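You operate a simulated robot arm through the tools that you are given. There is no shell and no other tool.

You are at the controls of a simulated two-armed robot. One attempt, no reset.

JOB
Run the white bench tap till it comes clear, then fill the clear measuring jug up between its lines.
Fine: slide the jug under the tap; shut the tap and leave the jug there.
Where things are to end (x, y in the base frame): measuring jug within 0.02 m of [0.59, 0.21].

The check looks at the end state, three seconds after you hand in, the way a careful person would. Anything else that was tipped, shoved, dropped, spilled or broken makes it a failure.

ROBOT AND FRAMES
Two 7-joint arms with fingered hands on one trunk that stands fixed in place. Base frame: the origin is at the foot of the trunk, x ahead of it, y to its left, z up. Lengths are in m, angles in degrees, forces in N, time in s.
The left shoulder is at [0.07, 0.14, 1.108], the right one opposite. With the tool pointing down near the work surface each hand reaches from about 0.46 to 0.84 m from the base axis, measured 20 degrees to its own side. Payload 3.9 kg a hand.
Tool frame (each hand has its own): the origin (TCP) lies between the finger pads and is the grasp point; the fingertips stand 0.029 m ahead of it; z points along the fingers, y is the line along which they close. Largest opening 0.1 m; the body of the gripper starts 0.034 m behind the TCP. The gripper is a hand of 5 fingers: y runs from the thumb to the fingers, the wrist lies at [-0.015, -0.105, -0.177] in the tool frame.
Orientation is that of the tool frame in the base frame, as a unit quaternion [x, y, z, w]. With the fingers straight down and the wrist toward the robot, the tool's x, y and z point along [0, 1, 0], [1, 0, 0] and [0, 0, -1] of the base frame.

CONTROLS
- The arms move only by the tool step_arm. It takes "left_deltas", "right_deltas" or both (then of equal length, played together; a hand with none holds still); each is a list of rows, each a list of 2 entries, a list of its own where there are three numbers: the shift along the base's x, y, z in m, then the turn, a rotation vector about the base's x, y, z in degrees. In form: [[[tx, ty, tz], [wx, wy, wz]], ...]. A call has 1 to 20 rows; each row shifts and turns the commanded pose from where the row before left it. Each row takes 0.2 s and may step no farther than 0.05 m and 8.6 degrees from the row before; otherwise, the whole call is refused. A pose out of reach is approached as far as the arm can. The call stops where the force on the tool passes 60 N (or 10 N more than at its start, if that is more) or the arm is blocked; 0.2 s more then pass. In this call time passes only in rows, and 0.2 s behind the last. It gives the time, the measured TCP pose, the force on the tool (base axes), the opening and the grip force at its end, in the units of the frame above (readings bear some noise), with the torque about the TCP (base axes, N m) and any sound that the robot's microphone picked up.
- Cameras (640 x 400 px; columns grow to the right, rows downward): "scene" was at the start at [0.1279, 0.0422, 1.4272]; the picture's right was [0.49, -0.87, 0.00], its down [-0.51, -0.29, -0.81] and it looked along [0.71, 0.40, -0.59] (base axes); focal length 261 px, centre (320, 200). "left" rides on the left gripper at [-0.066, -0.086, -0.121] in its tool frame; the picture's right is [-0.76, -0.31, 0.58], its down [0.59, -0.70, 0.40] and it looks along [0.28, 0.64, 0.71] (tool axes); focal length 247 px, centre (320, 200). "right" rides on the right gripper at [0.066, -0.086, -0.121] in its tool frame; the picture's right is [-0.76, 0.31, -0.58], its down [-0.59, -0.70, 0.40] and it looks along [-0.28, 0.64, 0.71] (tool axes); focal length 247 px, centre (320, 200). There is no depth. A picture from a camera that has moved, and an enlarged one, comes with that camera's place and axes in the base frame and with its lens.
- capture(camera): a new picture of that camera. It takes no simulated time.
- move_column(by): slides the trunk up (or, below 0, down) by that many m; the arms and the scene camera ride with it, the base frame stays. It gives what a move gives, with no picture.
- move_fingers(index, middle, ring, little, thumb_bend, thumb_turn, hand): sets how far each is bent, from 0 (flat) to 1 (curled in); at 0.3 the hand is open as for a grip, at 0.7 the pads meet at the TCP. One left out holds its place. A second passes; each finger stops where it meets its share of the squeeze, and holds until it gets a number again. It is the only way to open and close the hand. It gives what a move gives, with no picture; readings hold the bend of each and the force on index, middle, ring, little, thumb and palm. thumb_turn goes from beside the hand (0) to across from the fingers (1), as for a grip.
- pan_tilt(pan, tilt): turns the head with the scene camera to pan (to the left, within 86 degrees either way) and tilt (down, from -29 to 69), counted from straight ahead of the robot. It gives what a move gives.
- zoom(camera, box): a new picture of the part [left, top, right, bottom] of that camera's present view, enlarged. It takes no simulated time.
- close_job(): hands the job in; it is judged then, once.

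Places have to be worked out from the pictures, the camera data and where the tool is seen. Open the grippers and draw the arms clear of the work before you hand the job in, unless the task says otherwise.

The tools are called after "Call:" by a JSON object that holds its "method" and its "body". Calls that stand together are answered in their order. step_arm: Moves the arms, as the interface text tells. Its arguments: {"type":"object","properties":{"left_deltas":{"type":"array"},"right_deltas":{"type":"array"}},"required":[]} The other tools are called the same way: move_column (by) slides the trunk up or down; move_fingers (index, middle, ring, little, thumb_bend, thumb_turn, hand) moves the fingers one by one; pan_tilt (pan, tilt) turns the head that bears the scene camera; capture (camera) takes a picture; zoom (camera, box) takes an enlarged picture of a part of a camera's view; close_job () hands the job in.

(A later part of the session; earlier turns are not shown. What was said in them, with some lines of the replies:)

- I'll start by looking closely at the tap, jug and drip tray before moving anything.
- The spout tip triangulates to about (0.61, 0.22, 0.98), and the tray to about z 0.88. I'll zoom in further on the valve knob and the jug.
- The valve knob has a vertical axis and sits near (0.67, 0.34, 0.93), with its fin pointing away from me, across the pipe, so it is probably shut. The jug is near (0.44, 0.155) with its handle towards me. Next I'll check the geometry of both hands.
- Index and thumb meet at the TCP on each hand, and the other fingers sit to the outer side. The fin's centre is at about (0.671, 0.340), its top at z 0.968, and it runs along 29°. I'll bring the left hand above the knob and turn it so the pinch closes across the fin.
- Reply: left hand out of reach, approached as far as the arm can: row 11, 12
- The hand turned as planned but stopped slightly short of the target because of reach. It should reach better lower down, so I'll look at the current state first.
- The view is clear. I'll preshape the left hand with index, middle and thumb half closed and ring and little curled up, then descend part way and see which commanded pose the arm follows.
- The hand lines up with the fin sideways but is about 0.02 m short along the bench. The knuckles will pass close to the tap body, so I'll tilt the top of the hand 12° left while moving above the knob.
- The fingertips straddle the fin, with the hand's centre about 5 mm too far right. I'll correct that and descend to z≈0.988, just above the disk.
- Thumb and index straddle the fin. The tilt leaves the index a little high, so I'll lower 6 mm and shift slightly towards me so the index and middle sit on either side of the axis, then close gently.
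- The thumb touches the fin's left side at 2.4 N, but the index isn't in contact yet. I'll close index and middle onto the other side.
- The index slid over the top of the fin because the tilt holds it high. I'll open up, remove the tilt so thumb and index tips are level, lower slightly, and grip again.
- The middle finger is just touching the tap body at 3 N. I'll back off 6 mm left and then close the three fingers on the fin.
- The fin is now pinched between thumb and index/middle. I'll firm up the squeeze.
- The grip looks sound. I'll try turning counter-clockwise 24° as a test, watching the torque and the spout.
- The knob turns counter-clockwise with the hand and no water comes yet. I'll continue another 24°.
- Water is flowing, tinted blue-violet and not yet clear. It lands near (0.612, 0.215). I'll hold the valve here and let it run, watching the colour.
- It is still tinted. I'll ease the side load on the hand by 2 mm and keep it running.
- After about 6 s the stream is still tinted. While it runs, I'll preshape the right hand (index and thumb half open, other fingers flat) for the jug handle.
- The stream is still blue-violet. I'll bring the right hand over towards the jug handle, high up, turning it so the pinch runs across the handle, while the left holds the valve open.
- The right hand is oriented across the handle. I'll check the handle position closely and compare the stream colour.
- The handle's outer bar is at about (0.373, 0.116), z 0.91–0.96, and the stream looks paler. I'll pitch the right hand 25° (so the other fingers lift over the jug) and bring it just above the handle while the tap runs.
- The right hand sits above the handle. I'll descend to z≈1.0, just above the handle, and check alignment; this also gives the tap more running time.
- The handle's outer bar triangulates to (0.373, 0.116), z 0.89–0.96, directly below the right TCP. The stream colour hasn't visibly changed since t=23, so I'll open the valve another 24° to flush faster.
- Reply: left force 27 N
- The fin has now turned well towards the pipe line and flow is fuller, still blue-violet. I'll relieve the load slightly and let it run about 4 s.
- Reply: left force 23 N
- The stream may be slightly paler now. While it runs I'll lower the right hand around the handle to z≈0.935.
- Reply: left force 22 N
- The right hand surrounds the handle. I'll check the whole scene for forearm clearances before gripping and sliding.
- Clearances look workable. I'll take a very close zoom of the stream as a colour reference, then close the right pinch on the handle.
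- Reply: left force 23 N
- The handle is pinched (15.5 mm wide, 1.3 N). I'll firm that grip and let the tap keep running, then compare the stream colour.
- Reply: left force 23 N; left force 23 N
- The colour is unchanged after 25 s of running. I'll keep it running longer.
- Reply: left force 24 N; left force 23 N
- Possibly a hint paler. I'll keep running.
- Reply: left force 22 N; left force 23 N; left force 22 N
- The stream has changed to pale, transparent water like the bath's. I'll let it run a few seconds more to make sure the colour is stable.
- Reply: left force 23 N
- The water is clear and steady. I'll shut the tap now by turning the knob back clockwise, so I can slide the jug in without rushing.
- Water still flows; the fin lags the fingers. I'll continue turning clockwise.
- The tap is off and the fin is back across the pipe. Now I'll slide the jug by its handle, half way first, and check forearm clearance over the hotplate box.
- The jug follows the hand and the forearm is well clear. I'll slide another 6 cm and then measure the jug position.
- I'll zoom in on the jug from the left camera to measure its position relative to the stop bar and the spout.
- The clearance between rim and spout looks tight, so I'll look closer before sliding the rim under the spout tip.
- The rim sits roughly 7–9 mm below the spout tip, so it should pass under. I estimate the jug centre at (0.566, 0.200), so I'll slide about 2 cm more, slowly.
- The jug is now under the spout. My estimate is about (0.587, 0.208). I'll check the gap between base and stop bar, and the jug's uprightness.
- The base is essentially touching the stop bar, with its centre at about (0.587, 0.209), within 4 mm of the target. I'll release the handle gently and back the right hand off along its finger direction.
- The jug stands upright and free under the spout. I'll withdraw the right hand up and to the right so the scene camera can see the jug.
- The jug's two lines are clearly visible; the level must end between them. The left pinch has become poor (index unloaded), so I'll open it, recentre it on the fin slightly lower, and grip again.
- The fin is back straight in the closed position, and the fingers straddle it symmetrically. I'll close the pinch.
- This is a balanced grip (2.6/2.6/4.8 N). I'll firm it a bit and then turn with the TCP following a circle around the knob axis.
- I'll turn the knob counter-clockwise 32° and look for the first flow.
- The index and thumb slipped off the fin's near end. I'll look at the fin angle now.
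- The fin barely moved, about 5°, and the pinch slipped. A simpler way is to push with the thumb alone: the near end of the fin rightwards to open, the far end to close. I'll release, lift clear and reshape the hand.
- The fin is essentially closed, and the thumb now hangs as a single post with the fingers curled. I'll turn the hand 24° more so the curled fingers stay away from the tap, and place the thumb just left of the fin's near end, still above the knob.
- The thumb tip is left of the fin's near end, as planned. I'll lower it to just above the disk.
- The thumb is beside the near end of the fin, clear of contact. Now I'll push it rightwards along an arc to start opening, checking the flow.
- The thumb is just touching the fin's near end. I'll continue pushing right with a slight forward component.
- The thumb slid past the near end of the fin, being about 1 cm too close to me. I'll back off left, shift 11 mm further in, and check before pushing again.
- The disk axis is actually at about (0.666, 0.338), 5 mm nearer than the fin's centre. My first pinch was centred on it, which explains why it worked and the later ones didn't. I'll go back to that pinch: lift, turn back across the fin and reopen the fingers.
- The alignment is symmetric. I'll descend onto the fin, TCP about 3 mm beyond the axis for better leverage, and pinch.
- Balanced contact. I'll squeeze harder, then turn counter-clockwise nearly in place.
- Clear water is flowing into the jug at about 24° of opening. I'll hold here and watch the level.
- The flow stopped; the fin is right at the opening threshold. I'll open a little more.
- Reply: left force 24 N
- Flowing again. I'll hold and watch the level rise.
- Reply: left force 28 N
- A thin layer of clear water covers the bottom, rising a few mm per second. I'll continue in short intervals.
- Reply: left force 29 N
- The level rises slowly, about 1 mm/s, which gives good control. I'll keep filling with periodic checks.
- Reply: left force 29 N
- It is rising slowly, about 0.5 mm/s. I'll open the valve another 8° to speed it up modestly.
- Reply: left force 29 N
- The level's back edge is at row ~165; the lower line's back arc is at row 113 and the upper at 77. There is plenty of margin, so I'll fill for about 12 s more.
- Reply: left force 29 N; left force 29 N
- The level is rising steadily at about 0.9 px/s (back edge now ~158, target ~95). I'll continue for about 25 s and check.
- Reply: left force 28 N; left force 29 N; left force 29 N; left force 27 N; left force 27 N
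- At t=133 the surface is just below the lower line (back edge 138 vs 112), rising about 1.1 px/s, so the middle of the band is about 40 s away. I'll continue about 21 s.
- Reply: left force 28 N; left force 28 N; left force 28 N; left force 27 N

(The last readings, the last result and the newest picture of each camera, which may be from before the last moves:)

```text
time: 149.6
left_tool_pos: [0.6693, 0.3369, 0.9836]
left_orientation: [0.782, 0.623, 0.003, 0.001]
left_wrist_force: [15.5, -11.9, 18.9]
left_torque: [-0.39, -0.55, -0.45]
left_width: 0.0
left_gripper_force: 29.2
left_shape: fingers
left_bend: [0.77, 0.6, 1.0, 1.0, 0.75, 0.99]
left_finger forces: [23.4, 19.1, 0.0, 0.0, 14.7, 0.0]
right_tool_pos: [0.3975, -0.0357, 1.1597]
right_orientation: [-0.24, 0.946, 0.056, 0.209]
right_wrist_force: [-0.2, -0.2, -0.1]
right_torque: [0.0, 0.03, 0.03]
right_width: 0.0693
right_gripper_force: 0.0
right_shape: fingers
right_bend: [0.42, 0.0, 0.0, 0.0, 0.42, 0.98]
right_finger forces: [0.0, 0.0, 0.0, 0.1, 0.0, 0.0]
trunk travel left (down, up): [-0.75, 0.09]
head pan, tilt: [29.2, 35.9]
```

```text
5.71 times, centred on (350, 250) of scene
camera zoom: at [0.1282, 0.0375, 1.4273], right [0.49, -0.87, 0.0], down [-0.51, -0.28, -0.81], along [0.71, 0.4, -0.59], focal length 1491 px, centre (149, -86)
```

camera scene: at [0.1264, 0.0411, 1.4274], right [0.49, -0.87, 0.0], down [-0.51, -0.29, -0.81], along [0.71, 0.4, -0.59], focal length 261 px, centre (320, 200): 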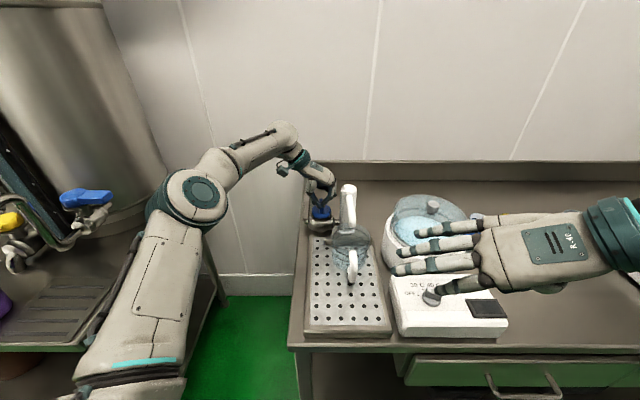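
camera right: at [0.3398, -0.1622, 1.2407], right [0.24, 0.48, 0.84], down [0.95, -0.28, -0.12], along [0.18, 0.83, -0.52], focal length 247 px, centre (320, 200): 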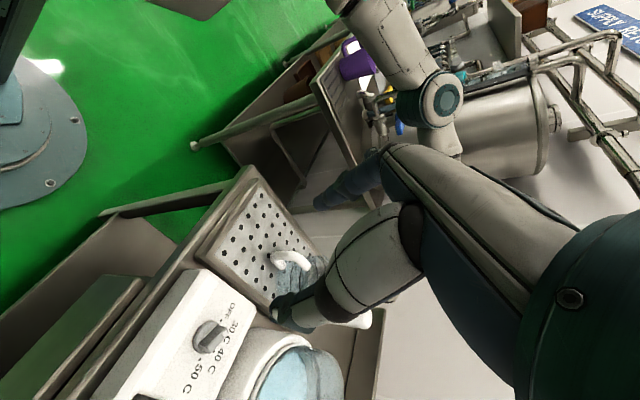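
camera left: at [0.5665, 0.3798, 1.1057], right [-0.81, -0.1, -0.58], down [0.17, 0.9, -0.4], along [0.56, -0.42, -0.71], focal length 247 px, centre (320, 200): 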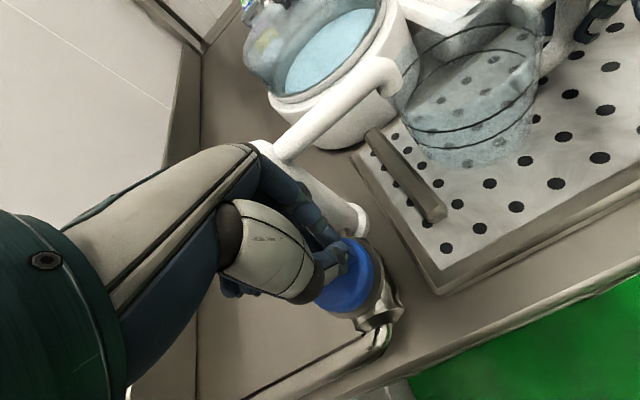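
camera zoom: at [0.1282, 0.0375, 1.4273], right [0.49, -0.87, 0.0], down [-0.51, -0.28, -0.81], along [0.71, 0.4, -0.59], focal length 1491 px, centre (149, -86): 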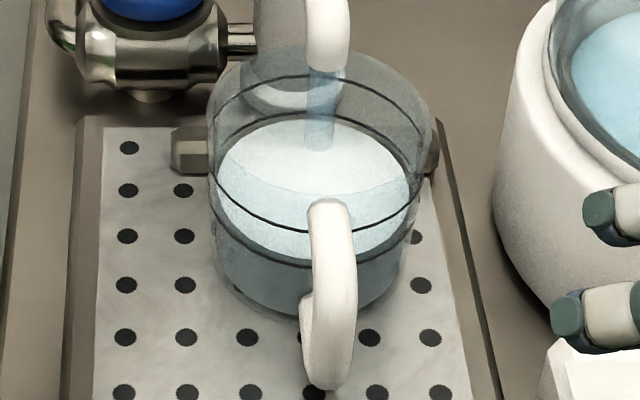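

At t=150 the surface is about level with the lower line, allowing for wall thickness. The middle of the band is about 15 s away, so I'll run 12.6 s more and then shut.

Call:
{"method": "step_arm", "body": {"left_deltas": [[[0, 0, 0], [0, 0, 0]], [[0, 0, 0], [0, 0, 0]], [[0, 0, 0], [0, 0, 0]], [[0, 0, 0], [0, 0, 0]], [[0, 0, 0], [0, 0, 0]], [[0, 0, 0], [0, 0, 0]], [[0, 0, 0], [0, 0, 0]], [[0, 0, 0], [0, 0, 0]], [[0, 0, 0], [0, 0, 0]], [[0, 0, 0], [0, 0, 0]], [[0, 0, 0], [0, 0, 0]], [[0, 0, 0], [0, 0, 0]], [[0, 0, 0], [0, 0, 0]], [[0, 0, 0], [0, 0, 0]], [[0, 0, 0], [0, 0, 0]], [[0, 0, 0], [0, 0, 0]], [[0, 0, 0], [0, 0, 0]], [[0, 0, 0], [0, 0, 0]], [[0, 0, 0], [0, 0, 0]], [[0, 0, 0], [0, 0, 0]]]}}

Call:
{"method": "step_arm", "body": {"left_deltas": [[[0, 0, 0], [0, 0, 0]], [[0, 0, 0], [0, 0, 0]], [[0, 0, 0], [0, 0, 0]], [[0, 0, 0], [0, 0, 0]], [[0, 0, 0], [0, 0, 0]], [[0, 0, 0], [0, 0, 0]], [[0, 0, 0], [0, 0, 0]], [[0, 0, 0], [0, 0, 0]], [[0, 0, 0], [0, 0, 0]], [[0, 0, 0], [0, 0, 0]], [[0, 0, 0], [0, 0, 0]], [[0, 0, 0], [0, 0, 0]], [[0, 0, 0], [0, 0, 0]], [[0, 0, 0], [0, 0, 0]], [[0, 0, 0], [0, 0, 0]], [[0, 0, 0], [0, 0, 0]], [[0, 0, 0], [0, 0, 0]], [[0, 0, 0], [0, 0, 0]], [[0, 0, 0], [0, 0, 0]], [[0, 0, 0], [0, 0, 0]]]}}

Call:
{"method": "step_arm", "body": {"left_deltas": [[[0, 0, 0], [0, 0, 0]], [[0, 0, 0], [0, 0, 0]], [[0, 0, 0], [0, 0, 0]], [[0, 0, 0], [0, 0, 0]], [[0, 0, 0], [0, 0, 0]], [[0, 0, 0], [0, 0, 0]], [[0, 0, 0], [0, 0, 0]], [[0, 0, 0], [0, 0, 0]], [[0, 0, 0], [0, 0, 0]], [[0, 0, 0], [0, 0, 0]], [[0, 0, 0], [0, 0, 0]], [[0, 0, 0], [0, 0, 0]], [[0, 0, 0], [0, 0, 0]], [[0, 0, 0], [0, 0, 0]], [[0, 0, 0], [0, 0, 0]]]}}

Call:
{"method": "zoom", "body": {"camera": "scene", "box": [325, 215, 375, 285]}}

Call:
{"method": "zoom", "body": {"camera": "left", "box": [440, 60, 640, 300]}}

```text
time: 153.8
left_tool_pos: [0.6681, 0.3356, 0.9848]
left_orientation: [0.783, 0.622, 0.002, 0.001]
left_wrist_force: [16.3, -13.4, 19.0]
left_torque: [-0.38, -0.56, -0.41]
left_width: 0.0
left_gripper_force: 28.6
left_shape: fingers
left_bend: [0.77, 0.6, 1.0, 1.0, 0.75, 0.99]
left_finger forces: [23.4, 19.2, 0.1, 0.0, 14.6, 0.0]
right_tool_pos: [0.3977, -0.0343, 1.1591]
right_orientation: [-0.24, 0.946, 0.057, 0.209]
right_wrist_force: [0.6, -0.6, -1.0]
right_torque: [0.01, 0.02, -0.02]
right_width: 0.0694
right_gripper_force: 0.1
right_shape: fingers
right_bend: [0.42, 0.0, 0.0, 0.0, 0.42, 0.98]
right_finger forces: [0.0, 0.0, 0.0, 0.1, 0.1, 0.0]
trunk travel left (down, up): [-0.75, 0.09]
head pan, tilt: [29.2, 35.9]
```

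```text
time: 158.0
left_tool_pos: [0.6685, 0.3365, 0.9839]
left_orientation: [0.783, 0.623, 0.002, 0.002]
left_wrist_force: [17.0, -13.5, 19.7]
left_torque: [-0.39, -0.56, -0.41]
left_width: 0.0
left_gripper_force: 28.8
left_shape: fingers
left_bend: [0.77, 0.6, 1.0, 1.0, 0.75, 0.99]
left_finger forces: [23.4, 19.2, 0.0, 0.0, 14.5, 0.1]
right_tool_pos: [0.3981, -0.0353, 1.1587]
right_orientation: [-0.24, 0.946, 0.057, 0.21]
right_wrist_force: [0.6, -0.5, 0.4]
right_torque: [-0.02, 0.02, -0.03]
right_width: 0.0695
right_gripper_force: 0.0
right_shape: fingers
right_bend: [0.42, 0.0, 0.0, 0.0, 0.42, 0.98]
right_finger forces: [0.0, 0.0, 0.0, 0.0, 0.0, 0.1]
trunk travel left (down, up): [-0.75, 0.09]
head pan, tilt: [29.2, 35.9]
```

```text
time: 161.2
left_tool_pos: [0.6676, 0.335, 0.9843]
left_orientation: [0.783, 0.622, 0.002, 0.001]
left_wrist_force: [16.4, -12.8, 18.6]
left_torque: [-0.36, -0.53, -0.43]
left_width: 0.0
left_gripper_force: 28.4
left_shape: fingers
left_bend: [0.77, 0.6, 1.0, 1.0, 0.75, 0.99]
left_finger forces: [23.4, 19.2, 0.0, 0.0, 14.6, 0.0]
right_tool_pos: [0.3977, -0.035, 1.1593]
right_orientation: [-0.24, 0.946, 0.056, 0.21]
right_wrist_force: [0.4, 0.0, 0.4]
right_torque: [0.03, 0.0, 0.02]
right_width: 0.0696
right_gripper_force: 0.2
right_shape: fingers
right_bend: [0.42, 0.0, 0.0, 0.0, 0.42, 0.98]
right_finger forces: [0.1, 0.1, 0.1, 0.1, 0.0, 0.0]
trunk travel left (down, up): [-0.75, 0.09]
head pan, tilt: [29.2, 35.9]
```

```text
5.71 times, centred on (350, 250) of scene
camera zoom: at [0.1282, 0.0375, 1.4273], right [0.49, -0.87, 0.0], down [-0.51, -0.28, -0.81], along [0.71, 0.4, -0.59], focal length 1491 px, centre (149, -86)
```

zoom: 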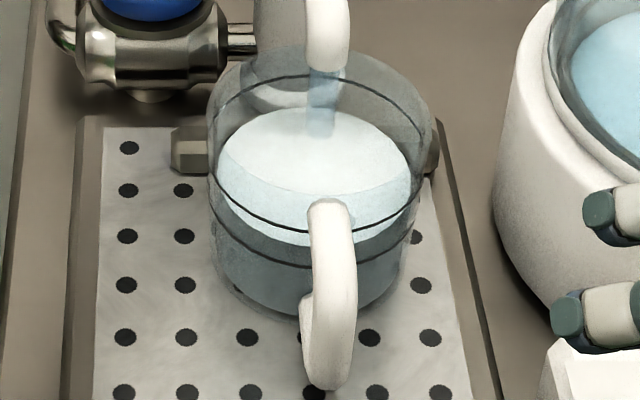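

```text
1.67 times, centred on (540, 180) of left
camera zoom: at [0.5695, 0.2901, 1.1044], right [-0.47, -0.67, -0.58], down [-0.55, 0.73, -0.4], along [0.69, 0.13, -0.71], focal length 412 px, centre (-47, 233)
```

zoom: 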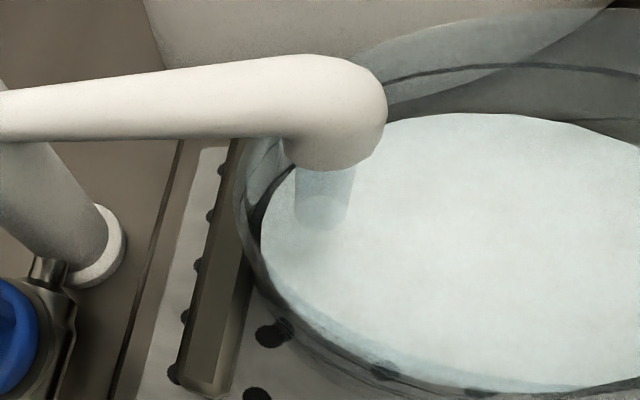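

The surface is now midway in the band (centre ~175 between 189 and 153). I'll shut the tap now by turning clockwise.

Call:
{"method": "step_arm", "body": {"left_deltas": [[[0.0, 0.0005, 0], [0, 0, -8.5]], [[0.0, 0.0005, 0], [0, 0, -8.5]], [[0.0, 0.0006, 0], [0, 0, -8.5]], [[0.0, 0.0006, 0], [0, 0, -8.5]], [[0.0, 0.0006, 0], [0, 0, -8.5]], [[0, 0.0005, 0], [0, 0, -8.5]]]}}

Call:
{"method": "zoom", "body": {"camera": "scene", "box": [325, 215, 375, 285]}}

Call:
{"method": "zoom", "body": {"camera": "scene", "box": [305, 180, 345, 225]}}

```text
time: 162.6
left_tool_pos: [0.6671, 0.3428, 0.9843]
left_orientation: [0.974, 0.227, 0.003, -0.001]
left_wrist_force: [8.0, -3.6, 16.0]
left_torque: [-0.13, -0.1, 0.04]
left_width: 0.0004
left_gripper_force: 25.3
left_shape: fingers
left_bend: [0.77, 0.65, 1.0, 1.0, 0.75, 0.97]
left_finger forces: [18.8, 8.3, 0.1, 0.1, 24.1, 0.0]
right_tool_pos: [0.3967, -0.0341, 1.1594]
right_orientation: [-0.241, 0.946, 0.055, 0.21]
right_wrist_force: [-0.3, -0.3, -0.3]
right_torque: [-0.02, 0.01, 0.0]
right_width: 0.0696
right_gripper_force: 0.1
right_shape: fingers
right_bend: [0.42, 0.0, 0.0, 0.0, 0.42, 0.98]
right_finger forces: [0.1, 0.0, 0.0, 0.1, 0.0, 0.1]
trunk travel left (down, up): [-0.75, 0.09]
head pan, tilt: [29.2, 35.9]
```

```text
5.71 times, centred on (350, 250) of scene
camera zoom: at [0.1266, 0.0389, 1.4275], right [0.49, -0.87, 0.0], down [-0.51, -0.28, -0.81], along [0.71, 0.4, -0.58], focal length 1491 px, centre (149, -86)
```

zoom: 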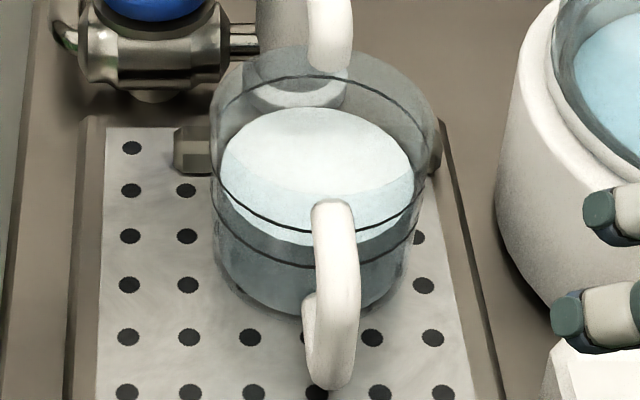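

```text
8.89 times, centred on (325, 202) of scene
camera zoom: at [0.1266, 0.0389, 1.4275], right [0.49, -0.87, 0.0], down [-0.51, -0.28, -0.81], along [0.71, 0.4, -0.58], focal length 2319 px, centre (276, 178)
```

zoom: 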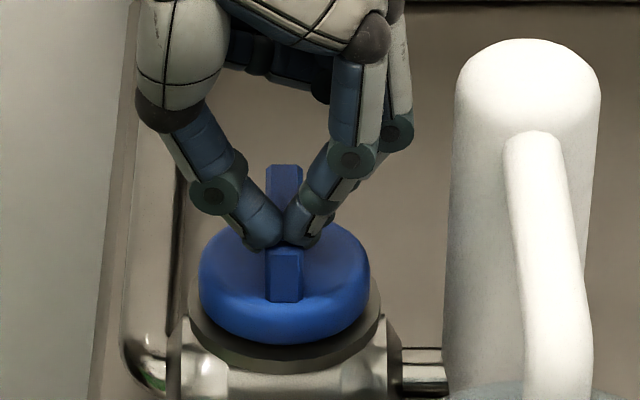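

The flow has stopped, the fin is back straight across the pipe, and the level sits between the lines. I'll release the knob gently and lift the left hand clear.

Call:
{"method": "move_fingers", "body": {"hand": "left", "index": 0.56, "middle": 0.56, "thumb_bend": 0.54}}

Call:
{"method": "zoom", "body": {"camera": "scene", "box": [300, 170, 370, 235]}}

Call:
{"method": "step_arm", "body": {"left_deltas": [[[0, 0, 0.01], [0, 0, 0]], [[0, 0, 0.02], [0, 0, 0]], [[0, 0, 0.025], [0, 0, 0]], [[0, 0, 0.03], [0, 0, 0]], [[-0.01, 0.01, 0.03], [0, 0, 0]]]}}

Call:
{"method": "zoom", "body": {"camera": "scene", "box": [300, 160, 390, 290]}}

Call:
{"method": "capture", "body": {"camera": "left"}}

```text
time: 163.6
left_tool_pos: [0.6654, 0.3437, 0.9847]
left_orientation: [0.974, 0.227, 0.003, 0.001]
left_wrist_force: [1.8, 4.9, 22.3]
left_torque: [-0.1, -0.02, 0.04]
left_width: 0.0224
left_gripper_force: 11.6
left_shape: fingers
left_bend: [0.72, 0.56, 1.0, 1.0, 0.54, 0.97]
left_finger forces: [23.0, 0.0, 0.0, 0.0, 0.0, 0.1]
right_tool_pos: [0.3953, -0.031, 1.161]
right_orientation: [-0.241, 0.946, 0.055, 0.21]
right_wrist_force: [0.6, 0.5, -0.1]
right_torque: [0.03, -0.02, 0.02]
right_width: 0.0696
right_gripper_force: 0.1
right_shape: fingers
right_bend: [0.42, 0.0, 0.0, 0.0, 0.42, 0.98]
right_finger forces: [0.0, 0.0, 0.0, 0.1, 0.1, 0.0]
trunk travel left (down, up): [-0.75, 0.09]
head pan, tilt: [29.2, 35.9]
```

```text
6.15 times, centred on (335, 202) of scene
camera zoom: at [0.1243, 0.0411, 1.4276], right [0.49, -0.87, 0.0], down [-0.51, -0.29, -0.81], along [0.71, 0.4, -0.58], focal length 1605 px, centre (228, 185)
```

zoom: 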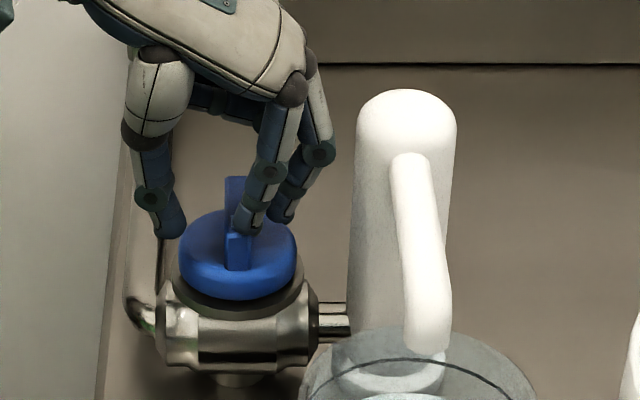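

```text
time: 164.8
left_tool_pos: [0.6553, 0.3508, 1.0987]
left_orientation: [0.974, 0.227, 0.0, 0.0]
left_wrist_force: [-0.8, 0.0, 0.8]
left_torque: [0.03, -0.03, 0.02]
left_width: 0.0373
left_gripper_force: 0.1
left_shape: fingers
left_bend: [0.56, 0.56, 1.0, 1.0, 0.54, 0.98]
left_finger forces: [0.0, 0.1, 0.0, 0.0, 0.0, 0.1]
right_tool_pos: [0.3966, -0.0322, 1.1591]
right_orientation: [-0.24, 0.946, 0.055, 0.21]
right_wrist_force: [0.5, 0.5, -0.9]
right_torque: [0.01, 0.02, -0.01]
right_width: 0.0697
right_gripper_force: 0.1
right_shape: fingers
right_bend: [0.42, 0.0, 0.0, 0.0, 0.42, 0.98]
right_finger forces: [0.1, 0.0, 0.0, 0.0, 0.0, 0.0]
trunk travel left (down, up): [-0.75, 0.09]
head pan, tilt: [29.2, 35.9]
```

```text
3.08 times, centred on (345, 225) of scene
camera zoom: at [0.1264, 0.0419, 1.4273], right [0.49, -0.87, 0.0], down [-0.51, -0.29, -0.81], along [0.71, 0.4, -0.59], focal length 803 px, centre (243, 123)
```

zoom: 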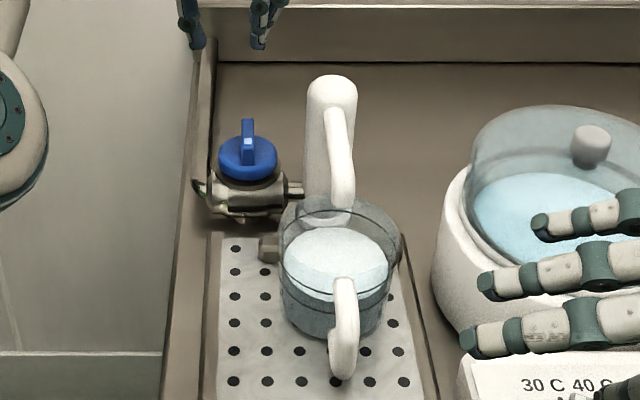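

```text
taken
camera left: at [0.5584, 0.3987, 1.2197], right [-0.81, -0.06, -0.58], down [0.22, 0.89, -0.4], along [0.54, -0.45, -0.71], focal length 247 px, centre (320, 200)
```

left: 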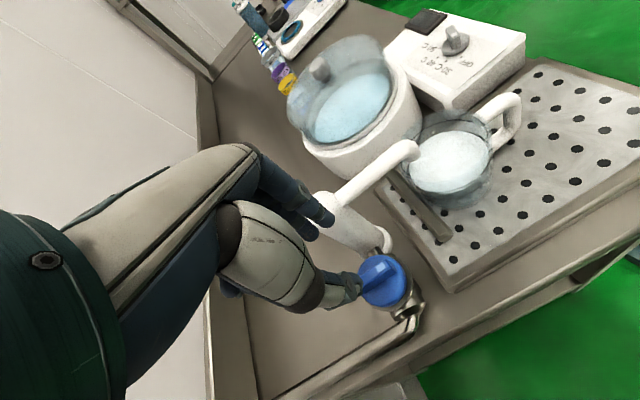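

The tap is off, the knob looks straight, and the jug is undisturbed. I'll verify the knob angle, any drip, and the level from both cameras.

Call:
{"method": "zoom", "body": {"camera": "scene", "box": [300, 185, 370, 240]}}

Call:
{"method": "zoom", "body": {"camera": "scene", "box": [325, 215, 375, 285]}}

Call:
{"method": "zoom", "body": {"camera": "left", "box": [370, 80, 540, 260]}}

Call:
{"method": "zoom", "body": {"camera": "right", "box": [200, 200, 400, 340]}}

```text
7.27 times, centred on (335, 212) of scene
camera zoom: at [0.1264, 0.0419, 1.4273], right [0.49, -0.87, 0.0], down [-0.51, -0.29, -0.81], along [0.71, 0.4, -0.59], focal length 1897 px, centre (211, 109)
```

zoom: 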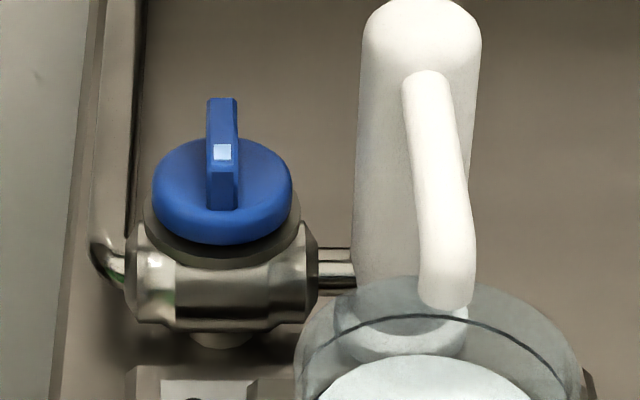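

```text
5.71 times, centred on (350, 250) of scene
camera zoom: at [0.1264, 0.0419, 1.4273], right [0.49, -0.87, 0.0], down [-0.51, -0.29, -0.81], along [0.71, 0.4, -0.59], focal length 1491 px, centre (149, -86)
```

zoom: 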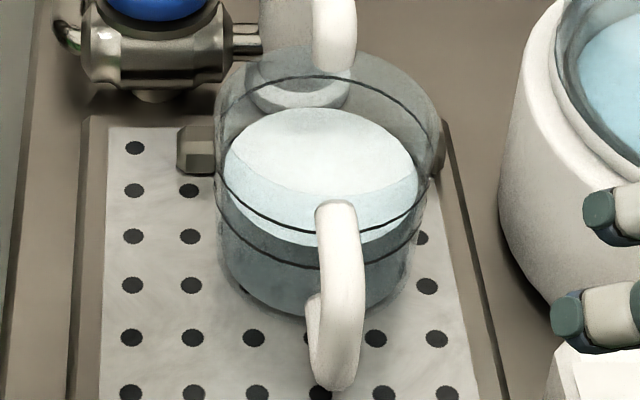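

```text
2.22 times, centred on (455, 170) of left
camera zoom: at [0.5584, 0.3987, 1.2197], right [-0.81, -0.06, -0.58], down [0.22, 0.89, -0.4], along [0.54, -0.45, -0.71], focal length 549 px, centre (20, 267)
```

zoom: 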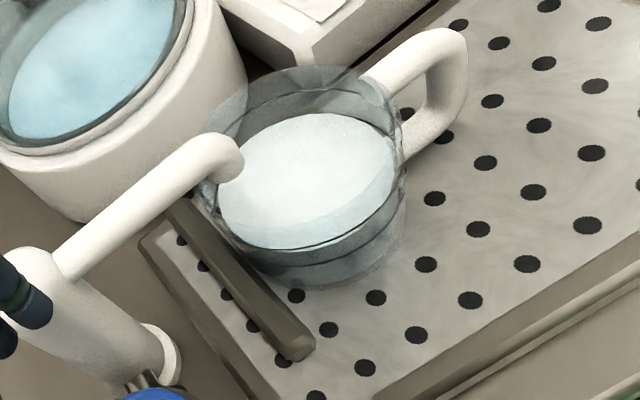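

```text
2.86 times, centred on (300, 270) of right
camera zoom: at [0.3399, -0.1612, 1.2408], right [0.24, 0.48, 0.84], down [0.95, -0.28, -0.11], along [0.18, 0.83, -0.52], focal length 706 px, centre (377, 0)
```

zoom: 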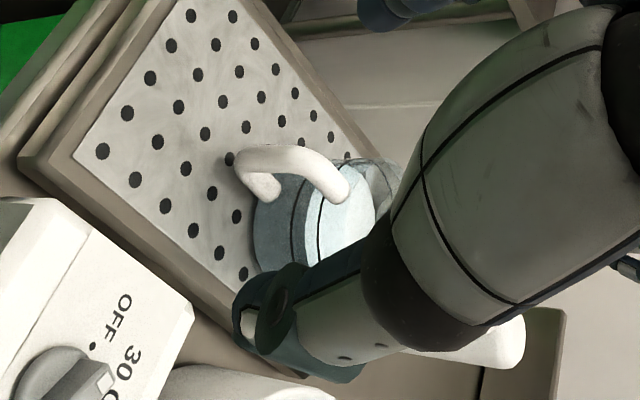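

Call:
{"method": "zoom", "body": {"camera": "right", "box": [270, 240, 345, 300]}}

Call:
{"method": "zoom", "body": {"camera": "scene", "box": [335, 228, 375, 272]}}

Call:
{"method": "zoom", "body": {"camera": "left", "box": [420, 120, 500, 210]}}

```text
6.67 times, centred on (308, 270) of right
camera zoom: at [0.3399, -0.1612, 1.2408], right [0.24, 0.48, 0.84], down [0.95, -0.28, -0.11], along [0.18, 0.83, -0.52], focal length 1646 px, centre (403, -267)
```

zoom: 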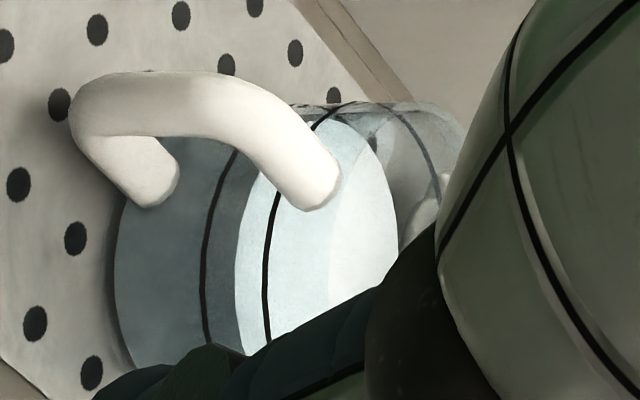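

```text
9.09 times, centred on (355, 250) of scene
camera zoom: at [0.1264, 0.0419, 1.4273], right [0.49, -0.87, 0.0], down [-0.51, -0.29, -0.81], along [0.71, 0.4, -0.59], focal length 2371 px, centre (2, -254)
```

zoom: 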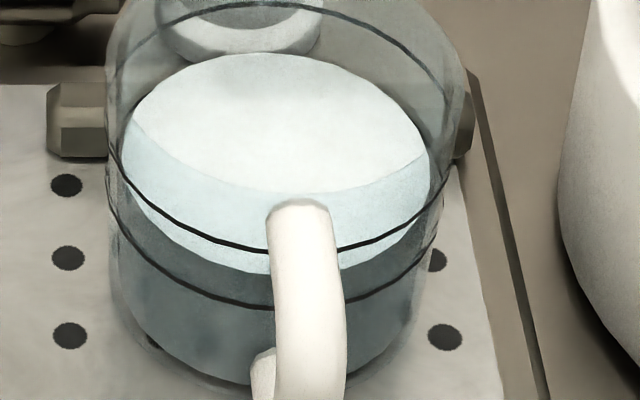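

```text
4.44 times, centred on (460, 165) of left
camera zoom: at [0.5584, 0.3987, 1.2197], right [-0.81, -0.06, -0.58], down [0.22, 0.89, -0.4], along [0.54, -0.45, -0.71], focal length 1098 px, centre (-302, 356)
```

zoom: 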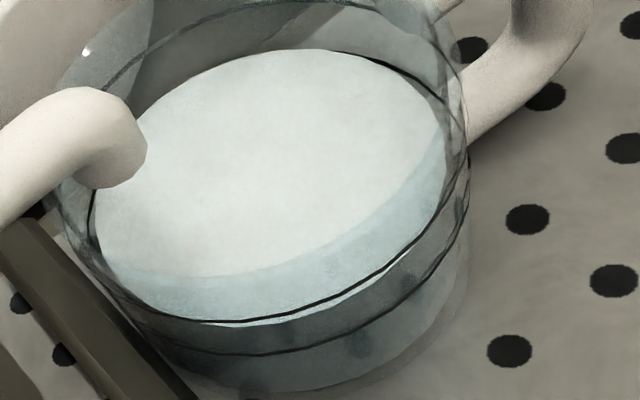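

The level lies clearly between the lines in all three views, the knob is in its original shut position, and the jug centre works out to about (0.59, 0.21). Now I'll draw both arms clear and open the hands.

Call:
{"method": "step_arm", "body": {"left_deltas": [[[0, 0, 0.03], [0, 0, 0]], [[0, 0, 0.03], [0, 0, 0]], [[-0.024, 0.0037, 0.009], [0, 0, 7]], [[-0.024, 0.0037, 0.009], [0, 0, 7]], [[-0.024, 0.0037, 0.009], [0, 0, 7]], [[-0.024, 0.0037, 0.009], [0, 0, 7]], [[-0.024, 0.0037, 0.009], [0, 0, 7]], [[-0.024, 0.0037, 0.009], [0, 0, 7]], [[-0.024, 0.0037, 0.009], [0, 0, 7]], [[-0.024, 0.0037, 0.009], [0, 0, 7]], [[-0.024, 0.0037, 0.009], [0, 0, 7]], [[-0.024, 0.0037, 0.009], [0, 0, 7]]]}}

Call:
{"method": "step_arm", "body": {"right_deltas": [[[0, -0.01, 0.02], [0, 0, 0]], [[0, -0.015, 0.02], [0, 0, 0]], [[0, -0.02, 0.02], [0, 0, 0]], [[0, -0.02, 0.02], [0, 0, 0]]]}}

Call:
{"method": "move_fingers", "body": {"hand": "left", "index": 0.3, "middle": 0.3, "ring": 0.3, "little": 0.3, "thumb_bend": 0.3}}

Call:
{"method": "move_fingers", "body": {"hand": "right", "index": 0.3, "middle": 0.3, "ring": 0.3, "little": 0.3, "thumb_bend": 0.3}}

Call:
{"method": "capture", "body": {"camera": "scene"}}

Call:
{"method": "zoom", "body": {"camera": "scene", "box": [300, 180, 400, 290]}}

```text
time: 167.4
left_tool_pos: [0.5617, 0.4893, 1.3337]
left_orientation: [0.667, 0.745, 0.0, 0.001]
left_wrist_force: [0.8, -0.3, 0.1]
left_torque: [0.0, -0.01, 0.0]
left_width: 0.0376
left_gripper_force: 0.1
left_shape: fingers
left_bend: [0.56, 0.56, 1.0, 1.0, 0.54, 0.98]
left_finger forces: [0.0, 0.1, 0.1, 0.0, 0.0, 0.1]
left hand out of reach, approached as far as the arm can: row 1, 2, 3, 4, 5, 6, 7, 8, 9, 10, 11, 12
right_tool_pos: [0.3965, -0.031, 1.1603]
right_orientation: [-0.241, 0.946, 0.055, 0.209]
right_wrist_force: [-0.1, 0.3, 0.5]
right_torque: [-0.02, 0.0, -0.02]
right_width: 0.0694
right_gripper_force: 0.1
right_shape: fingers
right_bend: [0.42, 0.0, 0.0, 0.0, 0.42, 0.98]
right_finger forces: [0.0, 0.1, 0.1, 0.0, 0.1, 0.0]
trunk travel left (down, up): [-0.75, 0.09]
head pan, tilt: [29.2, 35.9]
```

```text
time: 168.4
left_tool_pos: [0.5619, 0.4883, 1.3341]
left_orientation: [0.669, 0.744, -0.001, -0.001]
left_wrist_force: [0.1, -0.8, -0.7]
left_torque: [0.02, 0.02, 0.02]
left_width: 0.0374
left_gripper_force: 0.0
left_shape: fingers
left_bend: [0.56, 0.56, 1.0, 1.0, 0.54, 0.98]
left_finger forces: [0.0, 0.1, 0.1, 0.0, 0.1, 0.1]
right_tool_pos: [0.3972, -0.097, 1.2386]
right_orientation: [-0.24, 0.946, 0.055, 0.209]
right_wrist_force: [-0.5, -0.4, 0.4]
right_torque: [0.01, 0.02, 0.01]
right_width: 0.0697
right_gripper_force: 0.0
right_shape: fingers
right_bend: [0.42, 0.0, 0.0, 0.0, 0.42, 0.98]
right_finger forces: [0.1, 0.0, 0.0, 0.0, 0.0, 0.1]
trunk travel left (down, up): [-0.75, 0.09]
head pan, tilt: [29.2, 35.9]
```

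```text
time: 169.4
left_tool_pos: [0.5628, 0.4886, 1.3327]
left_orientation: [0.668, 0.744, -0.001, -0.001]
left_wrist_force: [0.3, 0.5, 0.2]
left_torque: [-0.02, 0.05, -0.02]
left_width: 0.0983
left_gripper_force: 0.2
left_shape: fingers
left_bend: [0.3, 0.3, 0.3, 0.3, 0.3, 0.98]
left_finger forces: [0.0, 0.1, 0.0, 0.1, 0.1, 0.0]
right_tool_pos: [0.398, -0.0968, 1.2373]
right_orientation: [-0.241, 0.946, 0.055, 0.209]
right_wrist_force: [0.5, -0.5, -0.7]
right_torque: [-0.04, -0.03, -0.04]
right_width: 0.0693
right_gripper_force: 0.0
right_shape: fingers
right_bend: [0.42, 0.0, 0.0, 0.0, 0.42, 0.98]
right_finger forces: [0.1, 0.0, 0.1, 0.1, 0.0, 0.0]
trunk travel left (down, up): [-0.75, 0.09]
head pan, tilt: [29.2, 35.9]
```

```text
time: 170.4
left_tool_pos: [0.564, 0.4897, 1.3336]
left_orientation: [0.669, 0.744, 0.0, -0.001]
left_wrist_force: [0.7, -0.1, -0.7]
left_torque: [0.0, -0.02, 0.01]
left_width: 0.0984
left_gripper_force: 0.0
left_shape: fingers
left_bend: [0.3, 0.3, 0.3, 0.3, 0.3, 0.98]
left_finger forces: [0.1, 0.1, 0.0, 0.0, 0.0, 0.0]
right_tool_pos: [0.3972, -0.0968, 1.238]
right_orientation: [-0.241, 0.946, 0.054, 0.21]
right_wrist_force: [-0.1, -0.7, -0.3]
right_torque: [0.0, 0.03, 0.0]
right_width: 0.0985
right_gripper_force: 0.0
right_shape: fingers
right_bend: [0.3, 0.3, 0.3, 0.3, 0.3, 0.98]
right_finger forces: [0.0, 0.0, 0.0, 0.1, 0.0, 0.0]
trunk travel left (down, up): [-0.75, 0.09]
head pan, tilt: [29.2, 35.9]
```

```text
taken
camera scene: at [0.1279, 0.0421, 1.4272], right [0.49, -0.87, 0.0], down [-0.51, -0.29, -0.81], along [0.71, 0.4, -0.59], focal length 261 px, centre (320, 200)
```

scene: 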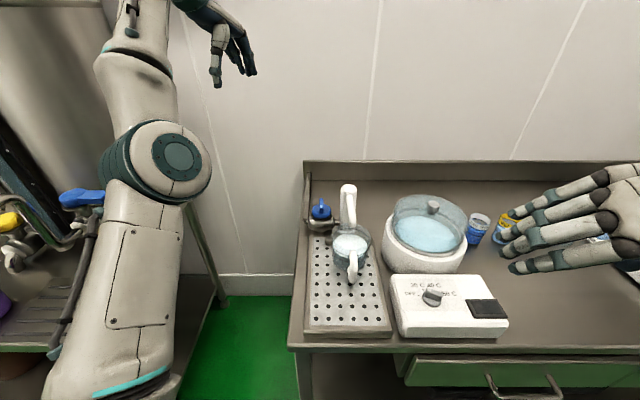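

```text
3.64 times, centred on (350, 235) of scene
camera zoom: at [0.1279, 0.0421, 1.4272], right [0.49, -0.87, 0.0], down [-0.51, -0.29, -0.81], along [0.71, 0.4, -0.59], focal length 949 px, centre (211, 73)
```

zoom: 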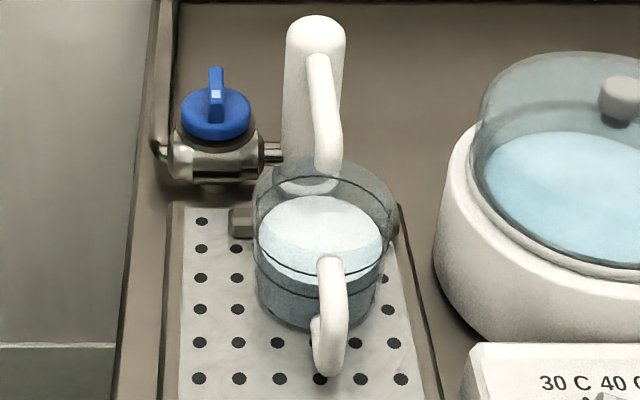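

Both arms are clear with the hands open. The tap is shut with no drip, the jug stands against the stop bar under the spout with clear water between its lines, and nothing else in view has moved. I'm handing in.

Call:
{"method": "close_job", "body": {}}

```text
The job is handed in.
```

The job is done and handed in. I ran the white tap until the water came clear, then filled the jug to between its lines and left it under the spout with the tap shut.

- **Water:** it came out blue-violet for roughly 35–45 seconds, then turned clear. I shut the tap before moving the jug, so the tinted water drained through the tray and none went into the jug.
- **Level:** the surface sits about 40% of the way from the lower line to the upper one, judged from three camera views.
- **Jug position:** my estimates put its centre within about 1 cm of [0.59, 0.21], the loosest of them 9 mm off. It rests against or within a few millimetres of the stop bar under the spout.
- **Tap:** the knob is back in its starting position, with no flow or drip seen.
- **Surroundings:** nothing was spilled or knocked over, as far as I could see; at the end the right hand hid some of the cups. A left finger brushed the tap body once at about 3 N while I was lining up on the knob. Both hands are open and clear of the bench.

My second attempt to turn the knob slipped, and a try at pushing it with the thumb missed. Neither let any water out.
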